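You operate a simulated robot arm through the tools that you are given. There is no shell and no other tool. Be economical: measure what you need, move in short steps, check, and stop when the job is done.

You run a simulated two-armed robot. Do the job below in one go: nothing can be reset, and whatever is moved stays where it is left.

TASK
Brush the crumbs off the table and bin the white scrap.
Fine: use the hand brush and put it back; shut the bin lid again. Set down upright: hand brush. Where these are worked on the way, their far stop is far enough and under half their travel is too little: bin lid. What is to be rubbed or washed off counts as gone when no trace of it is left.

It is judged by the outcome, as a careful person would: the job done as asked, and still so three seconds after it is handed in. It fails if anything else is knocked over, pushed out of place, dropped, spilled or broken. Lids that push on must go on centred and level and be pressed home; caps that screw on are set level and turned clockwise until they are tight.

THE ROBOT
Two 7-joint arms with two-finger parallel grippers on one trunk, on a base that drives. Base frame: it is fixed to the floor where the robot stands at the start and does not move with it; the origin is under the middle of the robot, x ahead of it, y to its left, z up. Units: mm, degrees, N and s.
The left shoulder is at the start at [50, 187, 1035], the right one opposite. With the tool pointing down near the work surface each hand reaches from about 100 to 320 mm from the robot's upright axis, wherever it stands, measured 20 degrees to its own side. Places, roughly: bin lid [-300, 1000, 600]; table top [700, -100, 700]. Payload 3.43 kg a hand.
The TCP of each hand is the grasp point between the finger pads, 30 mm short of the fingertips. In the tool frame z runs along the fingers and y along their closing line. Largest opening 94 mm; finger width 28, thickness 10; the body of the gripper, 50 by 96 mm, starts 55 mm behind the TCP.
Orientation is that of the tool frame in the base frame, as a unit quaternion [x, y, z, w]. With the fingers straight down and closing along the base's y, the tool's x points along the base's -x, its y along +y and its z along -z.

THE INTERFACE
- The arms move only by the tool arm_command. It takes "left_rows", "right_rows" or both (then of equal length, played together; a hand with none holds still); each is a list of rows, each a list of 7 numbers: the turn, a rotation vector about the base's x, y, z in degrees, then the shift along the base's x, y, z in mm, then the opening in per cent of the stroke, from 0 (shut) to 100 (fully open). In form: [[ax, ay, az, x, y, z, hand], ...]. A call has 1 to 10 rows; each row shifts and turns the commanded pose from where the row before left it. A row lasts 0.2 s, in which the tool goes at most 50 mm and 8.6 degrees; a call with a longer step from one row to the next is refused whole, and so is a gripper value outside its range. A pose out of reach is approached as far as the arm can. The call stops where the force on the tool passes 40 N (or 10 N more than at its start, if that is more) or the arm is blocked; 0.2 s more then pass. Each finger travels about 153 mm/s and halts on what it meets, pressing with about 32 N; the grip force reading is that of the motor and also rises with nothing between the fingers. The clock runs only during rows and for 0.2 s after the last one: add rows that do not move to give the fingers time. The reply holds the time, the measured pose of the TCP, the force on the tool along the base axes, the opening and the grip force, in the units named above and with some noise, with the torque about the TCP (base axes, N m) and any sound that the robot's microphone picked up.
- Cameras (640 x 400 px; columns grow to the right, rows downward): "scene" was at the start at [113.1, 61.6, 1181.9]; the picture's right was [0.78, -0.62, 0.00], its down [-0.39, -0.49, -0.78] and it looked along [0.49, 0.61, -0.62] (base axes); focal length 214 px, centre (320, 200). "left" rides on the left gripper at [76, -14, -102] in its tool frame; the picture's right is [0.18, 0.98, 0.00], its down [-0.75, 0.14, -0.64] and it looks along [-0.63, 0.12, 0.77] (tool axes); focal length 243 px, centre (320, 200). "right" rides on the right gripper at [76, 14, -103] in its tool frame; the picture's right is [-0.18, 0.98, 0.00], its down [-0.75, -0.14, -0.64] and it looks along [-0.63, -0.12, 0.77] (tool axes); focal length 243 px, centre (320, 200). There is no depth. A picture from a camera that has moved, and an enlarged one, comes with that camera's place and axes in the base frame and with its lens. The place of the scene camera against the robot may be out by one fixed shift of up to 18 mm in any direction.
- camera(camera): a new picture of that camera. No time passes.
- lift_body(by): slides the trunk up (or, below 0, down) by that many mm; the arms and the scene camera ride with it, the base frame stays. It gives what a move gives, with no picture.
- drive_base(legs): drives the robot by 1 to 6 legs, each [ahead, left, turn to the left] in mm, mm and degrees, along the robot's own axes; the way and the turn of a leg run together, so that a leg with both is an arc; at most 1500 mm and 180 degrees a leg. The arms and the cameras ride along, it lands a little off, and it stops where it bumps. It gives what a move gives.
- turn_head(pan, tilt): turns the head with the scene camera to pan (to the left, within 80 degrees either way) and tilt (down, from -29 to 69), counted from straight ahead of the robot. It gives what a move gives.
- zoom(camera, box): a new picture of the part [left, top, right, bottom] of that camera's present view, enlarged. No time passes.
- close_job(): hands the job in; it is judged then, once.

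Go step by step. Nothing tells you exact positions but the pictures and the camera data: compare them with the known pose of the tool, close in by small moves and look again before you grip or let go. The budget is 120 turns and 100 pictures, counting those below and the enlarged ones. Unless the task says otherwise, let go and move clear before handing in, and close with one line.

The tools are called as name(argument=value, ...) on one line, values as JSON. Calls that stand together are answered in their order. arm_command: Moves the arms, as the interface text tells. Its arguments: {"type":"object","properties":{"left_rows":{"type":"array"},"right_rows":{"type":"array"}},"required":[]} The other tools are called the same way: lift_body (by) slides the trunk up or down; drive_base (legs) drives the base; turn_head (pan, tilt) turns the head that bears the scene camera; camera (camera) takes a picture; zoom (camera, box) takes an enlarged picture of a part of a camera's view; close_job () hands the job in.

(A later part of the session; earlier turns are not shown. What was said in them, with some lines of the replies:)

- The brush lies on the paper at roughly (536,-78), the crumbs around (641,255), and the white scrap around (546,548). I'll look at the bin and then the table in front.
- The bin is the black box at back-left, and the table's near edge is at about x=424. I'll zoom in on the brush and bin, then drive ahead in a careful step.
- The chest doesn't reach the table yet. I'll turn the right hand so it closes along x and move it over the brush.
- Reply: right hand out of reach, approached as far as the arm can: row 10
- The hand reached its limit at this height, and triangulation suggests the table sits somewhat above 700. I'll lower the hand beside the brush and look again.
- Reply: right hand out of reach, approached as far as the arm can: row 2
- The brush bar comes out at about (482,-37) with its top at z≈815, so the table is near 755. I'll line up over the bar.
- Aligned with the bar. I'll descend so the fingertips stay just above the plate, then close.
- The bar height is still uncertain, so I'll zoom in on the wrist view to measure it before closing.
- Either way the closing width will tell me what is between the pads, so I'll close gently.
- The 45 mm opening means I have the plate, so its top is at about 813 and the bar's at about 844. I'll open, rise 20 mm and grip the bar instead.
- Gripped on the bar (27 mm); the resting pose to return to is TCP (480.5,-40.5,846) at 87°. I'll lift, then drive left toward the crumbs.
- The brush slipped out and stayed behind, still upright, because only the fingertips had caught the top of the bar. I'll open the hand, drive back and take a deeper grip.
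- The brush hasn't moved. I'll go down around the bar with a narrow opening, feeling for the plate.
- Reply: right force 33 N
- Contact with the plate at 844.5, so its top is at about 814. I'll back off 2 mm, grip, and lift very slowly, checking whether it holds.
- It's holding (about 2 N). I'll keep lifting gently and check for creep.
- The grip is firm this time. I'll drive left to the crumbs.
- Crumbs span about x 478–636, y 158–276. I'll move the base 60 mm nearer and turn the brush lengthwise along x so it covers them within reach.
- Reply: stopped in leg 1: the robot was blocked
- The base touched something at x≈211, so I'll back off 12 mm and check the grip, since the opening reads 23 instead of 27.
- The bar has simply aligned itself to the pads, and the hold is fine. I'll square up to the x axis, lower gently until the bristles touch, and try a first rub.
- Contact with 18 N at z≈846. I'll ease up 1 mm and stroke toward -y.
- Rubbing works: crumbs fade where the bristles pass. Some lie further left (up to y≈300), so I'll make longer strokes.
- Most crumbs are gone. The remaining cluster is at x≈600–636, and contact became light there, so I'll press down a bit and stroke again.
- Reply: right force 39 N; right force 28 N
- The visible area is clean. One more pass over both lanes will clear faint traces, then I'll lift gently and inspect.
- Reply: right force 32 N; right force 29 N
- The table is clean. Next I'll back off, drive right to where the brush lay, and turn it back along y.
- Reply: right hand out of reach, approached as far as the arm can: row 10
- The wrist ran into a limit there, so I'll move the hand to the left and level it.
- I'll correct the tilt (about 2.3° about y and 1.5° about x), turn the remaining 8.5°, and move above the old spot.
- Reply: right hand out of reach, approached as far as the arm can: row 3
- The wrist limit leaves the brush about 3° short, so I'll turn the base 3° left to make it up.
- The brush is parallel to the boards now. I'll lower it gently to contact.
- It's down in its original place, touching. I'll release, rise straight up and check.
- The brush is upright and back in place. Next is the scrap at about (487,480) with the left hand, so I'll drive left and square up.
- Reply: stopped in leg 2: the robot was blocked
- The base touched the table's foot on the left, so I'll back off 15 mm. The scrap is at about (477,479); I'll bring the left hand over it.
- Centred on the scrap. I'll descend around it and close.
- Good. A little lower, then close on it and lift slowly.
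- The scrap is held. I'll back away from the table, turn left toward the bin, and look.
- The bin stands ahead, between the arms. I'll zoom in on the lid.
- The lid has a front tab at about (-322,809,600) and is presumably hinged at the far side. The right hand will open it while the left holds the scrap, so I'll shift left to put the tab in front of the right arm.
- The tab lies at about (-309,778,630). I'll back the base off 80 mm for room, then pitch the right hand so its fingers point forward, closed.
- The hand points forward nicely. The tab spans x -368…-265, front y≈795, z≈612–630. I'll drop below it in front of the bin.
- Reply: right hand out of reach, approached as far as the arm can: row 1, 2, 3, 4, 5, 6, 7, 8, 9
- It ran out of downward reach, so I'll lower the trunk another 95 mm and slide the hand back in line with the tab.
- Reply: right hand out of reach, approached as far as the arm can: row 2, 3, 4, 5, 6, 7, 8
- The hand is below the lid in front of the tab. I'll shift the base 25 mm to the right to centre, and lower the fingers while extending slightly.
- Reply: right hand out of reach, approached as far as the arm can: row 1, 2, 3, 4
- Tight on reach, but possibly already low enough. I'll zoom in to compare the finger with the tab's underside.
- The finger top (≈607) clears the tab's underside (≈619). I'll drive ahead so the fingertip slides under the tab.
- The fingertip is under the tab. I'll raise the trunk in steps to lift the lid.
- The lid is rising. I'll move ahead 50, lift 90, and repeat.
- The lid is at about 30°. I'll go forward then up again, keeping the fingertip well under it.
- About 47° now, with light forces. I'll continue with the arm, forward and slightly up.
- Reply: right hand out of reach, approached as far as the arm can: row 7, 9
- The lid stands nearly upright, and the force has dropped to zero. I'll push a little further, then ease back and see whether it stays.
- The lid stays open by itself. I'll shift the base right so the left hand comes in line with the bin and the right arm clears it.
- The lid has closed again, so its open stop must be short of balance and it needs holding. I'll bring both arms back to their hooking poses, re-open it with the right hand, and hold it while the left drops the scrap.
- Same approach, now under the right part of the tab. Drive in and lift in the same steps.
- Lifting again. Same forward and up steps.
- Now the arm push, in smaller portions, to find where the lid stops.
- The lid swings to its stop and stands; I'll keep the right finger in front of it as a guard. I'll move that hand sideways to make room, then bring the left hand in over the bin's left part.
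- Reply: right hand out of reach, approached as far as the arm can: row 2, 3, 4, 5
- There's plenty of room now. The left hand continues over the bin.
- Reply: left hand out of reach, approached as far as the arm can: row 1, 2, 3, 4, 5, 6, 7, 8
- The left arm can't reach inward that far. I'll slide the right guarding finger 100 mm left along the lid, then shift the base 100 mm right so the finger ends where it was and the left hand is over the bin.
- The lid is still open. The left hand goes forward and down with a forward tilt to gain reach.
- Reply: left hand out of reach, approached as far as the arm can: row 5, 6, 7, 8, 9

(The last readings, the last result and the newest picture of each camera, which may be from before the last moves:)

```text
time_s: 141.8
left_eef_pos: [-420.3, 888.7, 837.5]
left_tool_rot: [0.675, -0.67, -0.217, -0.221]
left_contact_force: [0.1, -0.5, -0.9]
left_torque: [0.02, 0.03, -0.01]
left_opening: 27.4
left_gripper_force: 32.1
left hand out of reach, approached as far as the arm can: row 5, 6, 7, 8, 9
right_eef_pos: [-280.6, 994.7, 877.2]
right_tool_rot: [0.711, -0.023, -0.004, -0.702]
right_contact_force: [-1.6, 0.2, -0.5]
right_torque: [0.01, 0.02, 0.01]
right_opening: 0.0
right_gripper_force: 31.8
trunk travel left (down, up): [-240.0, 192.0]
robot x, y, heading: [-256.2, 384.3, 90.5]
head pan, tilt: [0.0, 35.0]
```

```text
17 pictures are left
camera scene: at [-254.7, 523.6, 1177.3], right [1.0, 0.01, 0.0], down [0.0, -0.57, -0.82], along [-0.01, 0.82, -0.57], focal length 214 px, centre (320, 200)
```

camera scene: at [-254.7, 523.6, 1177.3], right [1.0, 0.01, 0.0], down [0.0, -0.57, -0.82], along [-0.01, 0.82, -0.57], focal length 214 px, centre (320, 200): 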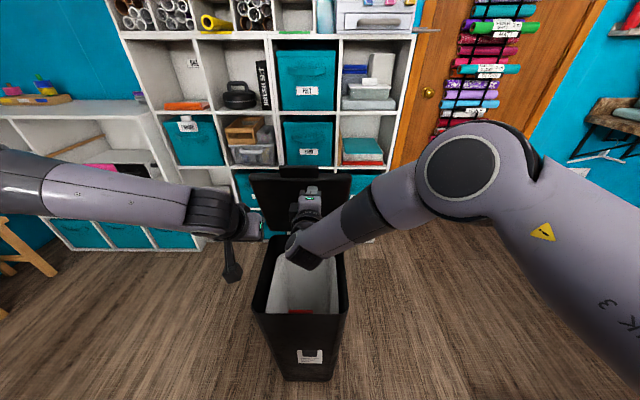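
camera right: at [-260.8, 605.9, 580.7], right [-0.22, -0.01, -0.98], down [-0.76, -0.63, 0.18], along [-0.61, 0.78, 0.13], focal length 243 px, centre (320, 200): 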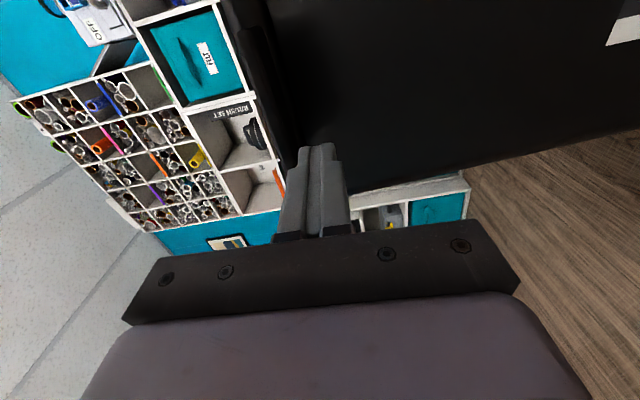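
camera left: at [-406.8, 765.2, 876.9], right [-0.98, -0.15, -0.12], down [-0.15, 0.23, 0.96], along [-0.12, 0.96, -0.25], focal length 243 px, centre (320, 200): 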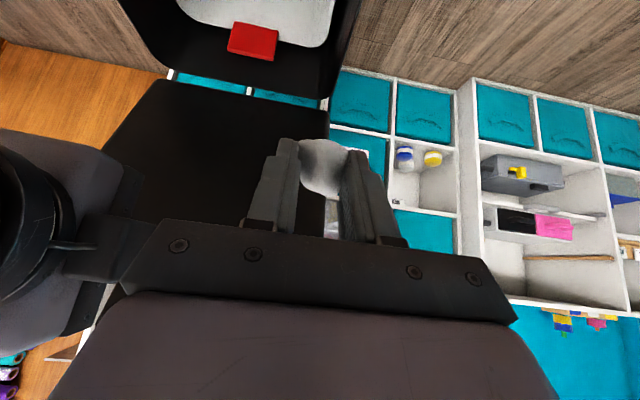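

I need about 45 mm more to the right. Slide the guard finger 40 mm left, then move the base 45 mm right.

arm_command(right_rows=[[0, 0, 0, -8, 0, 0, 0], [0, 0, 0, -10, 0, 0, 0], [0, 0, 0, -10, 0, 0, 0], [0, 0, 0, -8, 0, 0, 0]])

drive_base(legs=[[0, -48, 0]])

camera(camera="scene")

camera(camera="left")

```text
time_s: 143.0
left_eef_pos: [-420.8, 887.7, 837.0]
left_tool_rot: [0.676, -0.67, -0.216, -0.22]
left_contact_force: [-0.6, -0.1, -0.5]
left_torque: [0.02, 0.0, 0.03]
left_opening: 27.7
left_gripper_force: 32.3
right_eef_pos: [-291.8, 1009.0, 888.5]
right_tool_rot: [0.708, -0.046, 0.008, -0.705]
right_contact_force: [0.1, 0.1, 0.4]
right_torque: [-0.02, 0.01, 0.0]
right_opening: 0.3
right_gripper_force: 32.3
trunk travel left (down, up): [-240.0, 192.0]
robot x, y, heading: [-253.5, 379.4, 90.4]
head pan, tilt: [0.0, 35.0]
stopped in row 4 (right hand): the arm was blocked; the commanded pose is now the measured one
```

```text
time_s: 144.1
left_eef_pos: [-371.7, 888.4, 836.7]
left_tool_rot: [0.675, -0.67, -0.217, -0.221]
left_contact_force: [-0.1, -0.2, -0.3]
left_torque: [0.01, 0.03, 0.0]
left_opening: 27.5
left_gripper_force: 31.5
right_eef_pos: [-242.3, 1009.9, 886.8]
right_tool_rot: [0.709, -0.045, 0.007, -0.704]
right_contact_force: [-0.3, -0.3, -0.4]
right_torque: [0.04, -0.03, 0.0]
right_opening: 0.0
right_gripper_force: 32.3
trunk travel left (down, up): [-240.0, 192.0]
robot x, y, heading: [-198.2, 384.6, 90.6]
head pan, tilt: [0.0, 35.0]
```

```text
16 pictures are left
camera scene: at [-206.3, 524.0, 1177.3], right [1.0, 0.01, 0.0], down [0.0, -0.57, -0.82], along [-0.01, 0.82, -0.57], focal length 214 px, centre (320, 200)
```

scene: 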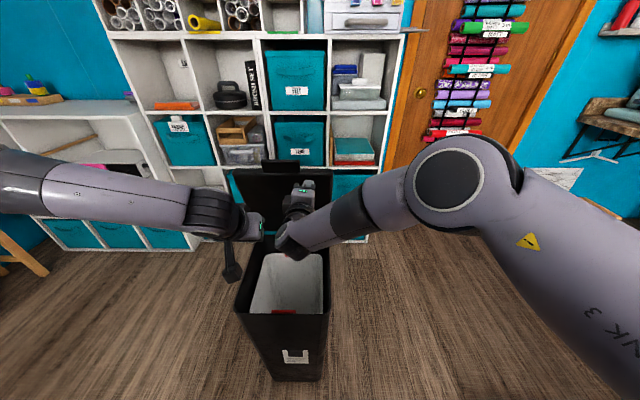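

```text
15 pictures are left
camera left: at [-358.2, 765.6, 877.1], right [-0.98, -0.15, -0.12], down [-0.15, 0.23, 0.96], along [-0.12, 0.96, -0.25], focal length 243 px, centre (320, 200)
```

left: 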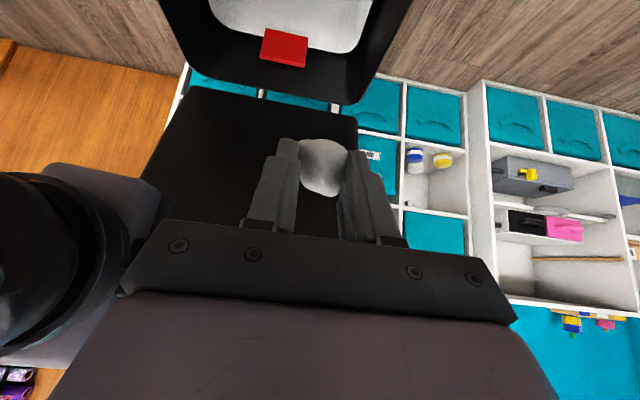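

The scrap is over the opening with modest margin. I'll shift 20 mm more to the right, then release.

drive_base(legs=[[0, -20, 0]])

arm_command(left_rows=[[0, 0, 0, 0, 0, 0, 45], [0, 0, 0, 0, 0, 0, 60], [0, 0, 0, 0, 0, 0, 60], [0, 0, 0, 0, 0, 0, 60]])

zoom(camera="scene", box=[180, 150, 380, 390])

camera(camera="left")

```text
time_s: 145.0
left_eef_pos: [-351.7, 888.9, 836.5]
left_tool_rot: [0.675, -0.67, -0.216, -0.22]
left_contact_force: [0.9, 1.1, 0.2]
left_torque: [-0.05, 0.0, -0.01]
left_opening: 27.5
left_gripper_force: 32.0
right_eef_pos: [-222.4, 1008.8, 886.1]
right_tool_rot: [0.708, -0.046, 0.008, -0.704]
right_contact_force: [1.0, -1.0, -0.7]
right_torque: [0.0, 0.0, -0.02]
right_opening: 0.0
right_gripper_force: 31.5
trunk travel left (down, up): [-240.0, 192.0]
robot x, y, heading: [-184.2, 384.3, 90.4]
head pan, tilt: [0.0, 35.0]
```

```text
time_s: 146.0
left_eef_pos: [-352.6, 889.2, 836.6]
left_tool_rot: [0.675, -0.67, -0.216, -0.22]
left_contact_force: [0.2, 0.3, 0.9]
left_torque: [0.01, 0.02, -0.01]
left_opening: 56.4
left_gripper_force: 0.1
right_eef_pos: [-222.7, 1010.0, 887.5]
right_tool_rot: [0.709, -0.045, 0.01, -0.704]
right_contact_force: [0.8, -0.5, 0.3]
right_torque: [0.01, 0.02, 0.01]
right_opening: 0.0
right_gripper_force: 31.8
trunk travel left (down, up): [-240.0, 192.0]
robot x, y, heading: [-188.7, 382.5, 90.3]
head pan, tilt: [0.0, 35.0]
```

```text
1.67 times, centred on (280, 270) of scene
camera zoom: at [-186.5, 524.1, 1177.3], right [1.0, 0.01, 0.0], down [0.0, -0.57, -0.82], along [-0.01, 0.82, -0.57], focal length 358 px, centre (387, 83)
```

zoom: 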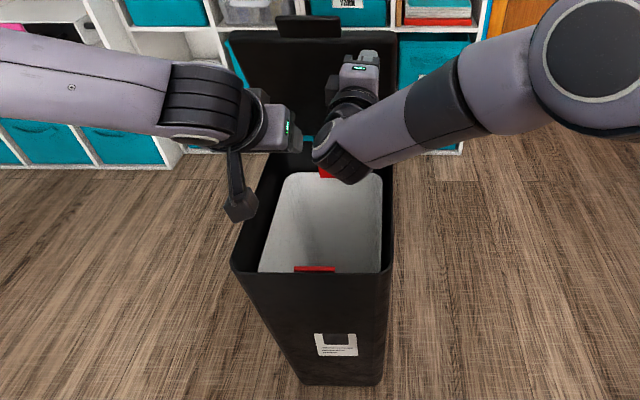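

```text
13 pictures are left
camera left: at [-338.3, 765.8, 877.1], right [-0.98, -0.15, -0.12], down [-0.15, 0.23, 0.96], along [-0.12, 0.96, -0.25], focal length 243 px, centre (320, 200)
```

left: 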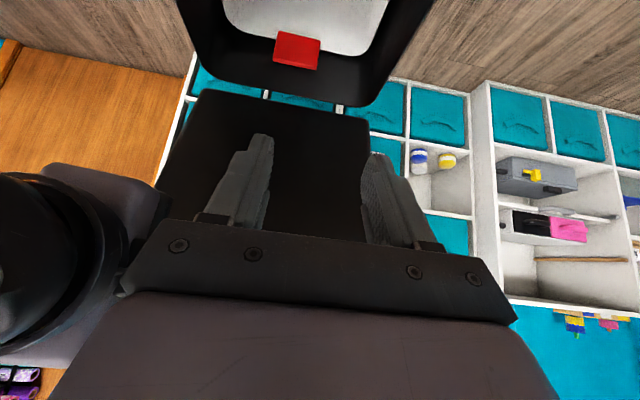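

The scrap dropped into the bin. I'll withdraw the left hand, then back off and see what the lid does.

arm_command(left_rows=[[0, 0, 0, 0, -10, 6, 60], [-4, 0, 0, -2, -14, 8, 60], [-6, 0, 0, -4, -14, 8, 60], [-6, 0, 0, -6, -14, 8, 40], [-6, 0, 0, -6, -14, 6, 20], [-6, 0, 0, -6, -14, 6, 20], [-6, 0, 0, -6, -14, 6, 20], [0, 0, 0, -6, -12, 4, 20]])

drive_base(legs=[[-80, 0, 0]])

zoom(camera="scene", box=[180, 150, 380, 390])

```text
time_s: 147.8
left_eef_pos: [-389.8, 783.4, 887.9]
left_tool_rot: [0.71, -0.704, -0.01, -0.013]
left_contact_force: [-0.2, 0.1, 0.4]
left_torque: [0.02, 0.04, -0.01]
left_opening: 19.1
left_gripper_force: 0.1
right_eef_pos: [-221.8, 1009.9, 886.5]
right_tool_rot: [0.708, -0.046, 0.009, -0.704]
right_contact_force: [-0.2, -1.7, 0.6]
right_torque: [-0.03, -0.01, -0.03]
right_opening: 0.0
right_gripper_force: 31.4
trunk travel left (down, up): [-240.0, 192.0]
robot x, y, heading: [-187.5, 384.2, 90.5]
head pan, tilt: [0.0, 35.0]
```

```text
time_s: 148.8
left_eef_pos: [-389.9, 703.1, 888.0]
left_tool_rot: [0.71, -0.704, -0.011, -0.013]
left_contact_force: [0.4, -0.1, 0.0]
left_torque: [0.0, 0.01, -0.02]
left_opening: 18.8
left_gripper_force: 0.2
right_eef_pos: [-221.8, 931.4, 887.2]
right_tool_rot: [0.708, -0.046, 0.008, -0.705]
right_contact_force: [-0.1, -0.1, 0.7]
right_torque: [-0.01, 0.03, 0.01]
right_opening: 0.0
right_gripper_force: 32.7
trunk travel left (down, up): [-240.0, 192.0]
robot x, y, heading: [-186.4, 298.0, 90.3]
head pan, tilt: [0.0, 35.0]
```

```text
1.67 times, centred on (280, 270) of scene
camera zoom: at [-186.0, 444.3, 1177.4], right [1.0, 0.01, 0.0], down [0.0, -0.57, -0.82], along [-0.01, 0.82, -0.57], focal length 358 px, centre (387, 83)
```

zoom: 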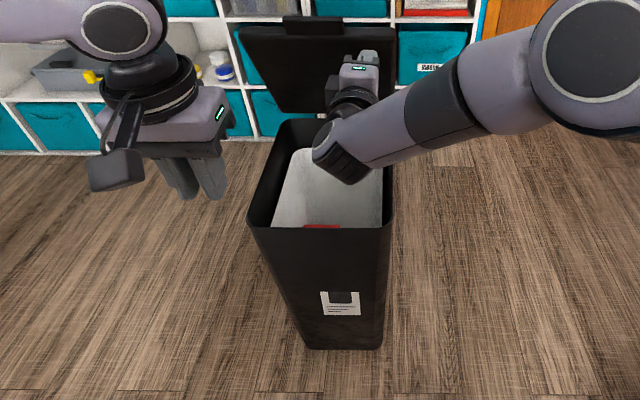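

The lid leans on the finger and follows it back. I'll withdraw further and let it settle shut.

drive_base(legs=[[-170, 0, 0]])

arm_command(left_rows=[[0, 0, 0, 0, 0, 0, 20], [0, 0, 0, 0, 0, 0, 20], [0, 0, 0, 0, 0, 0, 20], [0, 0, 0, 0, 0, 0, 20], [0, 0, 0, 0, 0, 0, 20], [0, 0, 0, 0, 0, 0, 20], [0, 0, 0, 0, 0, 0, 20], [0, 0, 0, 0, 0, 0, 20]])

camera(camera="scene")

```text
time_s: 150.3
left_eef_pos: [-388.3, 530.3, 888.0]
left_tool_rot: [0.711, -0.703, -0.011, -0.013]
left_contact_force: [-1.3, -0.3, 0.3]
left_torque: [0.0, -0.01, 0.04]
left_opening: 18.8
left_gripper_force: 0.0
right_eef_pos: [-219.9, 759.0, 887.2]
right_tool_rot: [0.708, -0.045, 0.008, -0.704]
right_contact_force: [-0.5, -0.5, 0.6]
right_torque: [-0.01, 0.02, -0.01]
right_opening: 0.0
right_gripper_force: 32.1
trunk travel left (down, up): [-240.0, 192.0]
robot x, y, heading: [-185.3, 132.9, 90.5]
head pan, tilt: [0.0, 35.0]
```

```text
time_s: 152.1
left_eef_pos: [-387.5, 531.5, 887.6]
left_tool_rot: [0.711, -0.703, -0.012, -0.013]
left_contact_force: [-0.5, 0.3, 0.7]
left_torque: [-0.04, 0.03, -0.04]
left_opening: 18.8
left_gripper_force: 0.0
right_eef_pos: [-220.0, 760.3, 887.9]
right_tool_rot: [0.708, -0.046, 0.009, -0.705]
right_contact_force: [0.0, 0.4, 0.6]
right_torque: [0.03, 0.02, -0.02]
right_opening: 0.1
right_gripper_force: 32.4
trunk travel left (down, up): [-240.0, 192.0]
robot x, y, heading: [-186.9, 134.4, 90.5]
head pan, tilt: [0.0, 35.0]
```

```text
11 pictures are left
camera scene: at [-184.7, 273.2, 1177.3], right [1.0, 0.01, 0.0], down [0.0, -0.57, -0.82], along [-0.01, 0.82, -0.57], focal length 214 px, centre (320, 200)
```

scene: 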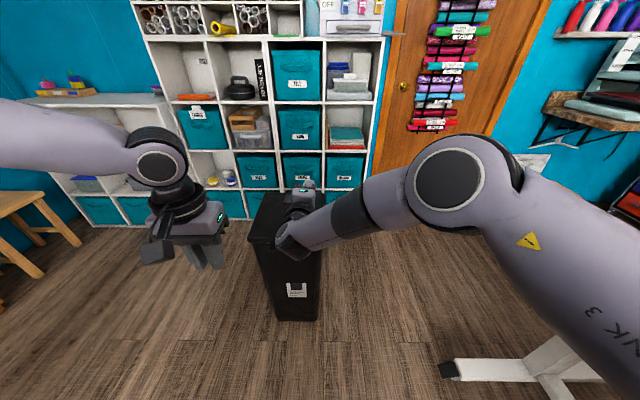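

The lid looks shut. I'll move aside for a clear view.

drive_base(legs=[[0, -130, 0]])

zoom(camera="scene", box=[150, 160, 350, 340])

```text
time_s: 153.9
left_eef_pos: [-257.2, 532.1, 887.2]
left_tool_rot: [0.711, -0.703, -0.012, -0.014]
left_contact_force: [0.1, 0.4, -0.3]
left_torque: [-0.01, 0.0, 0.0]
left_opening: 18.9
left_gripper_force: 0.1
right_eef_pos: [-88.6, 759.6, 887.8]
right_tool_rot: [0.708, -0.046, 0.009, -0.704]
right_contact_force: [-0.2, 0.3, -0.1]
right_torque: [0.01, 0.0, -0.03]
right_opening: 0.0
right_gripper_force: 32.0
trunk travel left (down, up): [-240.0, 192.0]
robot x, y, heading: [-54.5, 136.1, 90.5]
head pan, tilt: [0.0, 35.0]
```

```text
2.22 times, centred on (250, 250) of scene
camera zoom: at [-54.4, 274.3, 1177.3], right [1.0, 0.01, 0.0], down [0.0, -0.57, -0.82], along [-0.01, 0.82, -0.57], focal length 477 px, centre (476, 89)
```

zoom: 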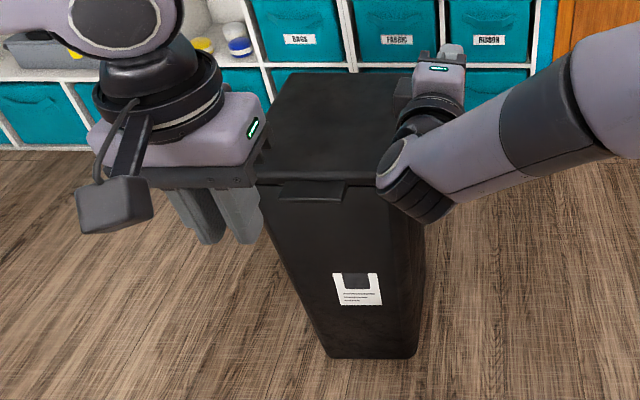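

The lid is shut, the bin is where it was, and nothing is on the floor. A last look at the table.

turn_head(pan=-80, tilt=25)

camera(camera="scene")

```text
time_s: 155.4
left_eef_pos: [-257.5, 532.1, 887.5]
left_tool_rot: [0.71, -0.704, -0.011, -0.013]
left_contact_force: [0.4, 0.9, -0.2]
left_torque: [-0.02, -0.02, 0.01]
left_opening: 18.7
left_gripper_force: 0.0
right_eef_pos: [-88.9, 759.8, 885.9]
right_tool_rot: [0.708, -0.047, 0.009, -0.705]
right_contact_force: [-0.1, 0.9, 0.8]
right_torque: [0.01, 0.0, -0.01]
right_opening: 0.0
right_gripper_force: 32.4
trunk travel left (down, up): [-240.0, 192.0]
robot x, y, heading: [-49.7, 136.1, 90.3]
head pan, tilt: [-80.0, 25.0]
```

```text
9 pictures are left
camera scene: at [36.7, 203.0, 1193.1], right [0.18, -0.98, 0.0], down [-0.42, -0.08, -0.91], along [0.89, 0.16, -0.42], focal length 214 px, centre (320, 200)
```

scene: 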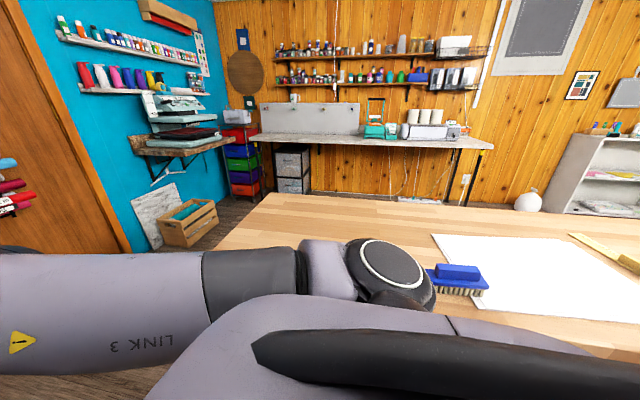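

The brush stands upright where it was, the table is clean, the scrap is binned, the lid is shut, and both hands are clear. Handing in.

close_job()

```text
The job is handed in.
```

The job is handed in: I brushed the crumbs off the table and put the brush back upright where it was, turned about 3°. I dropped the white scrap into the bin and the lid is shut. While driving, the base touched the table twice and I backed off both times; nothing looked moved afterwards.
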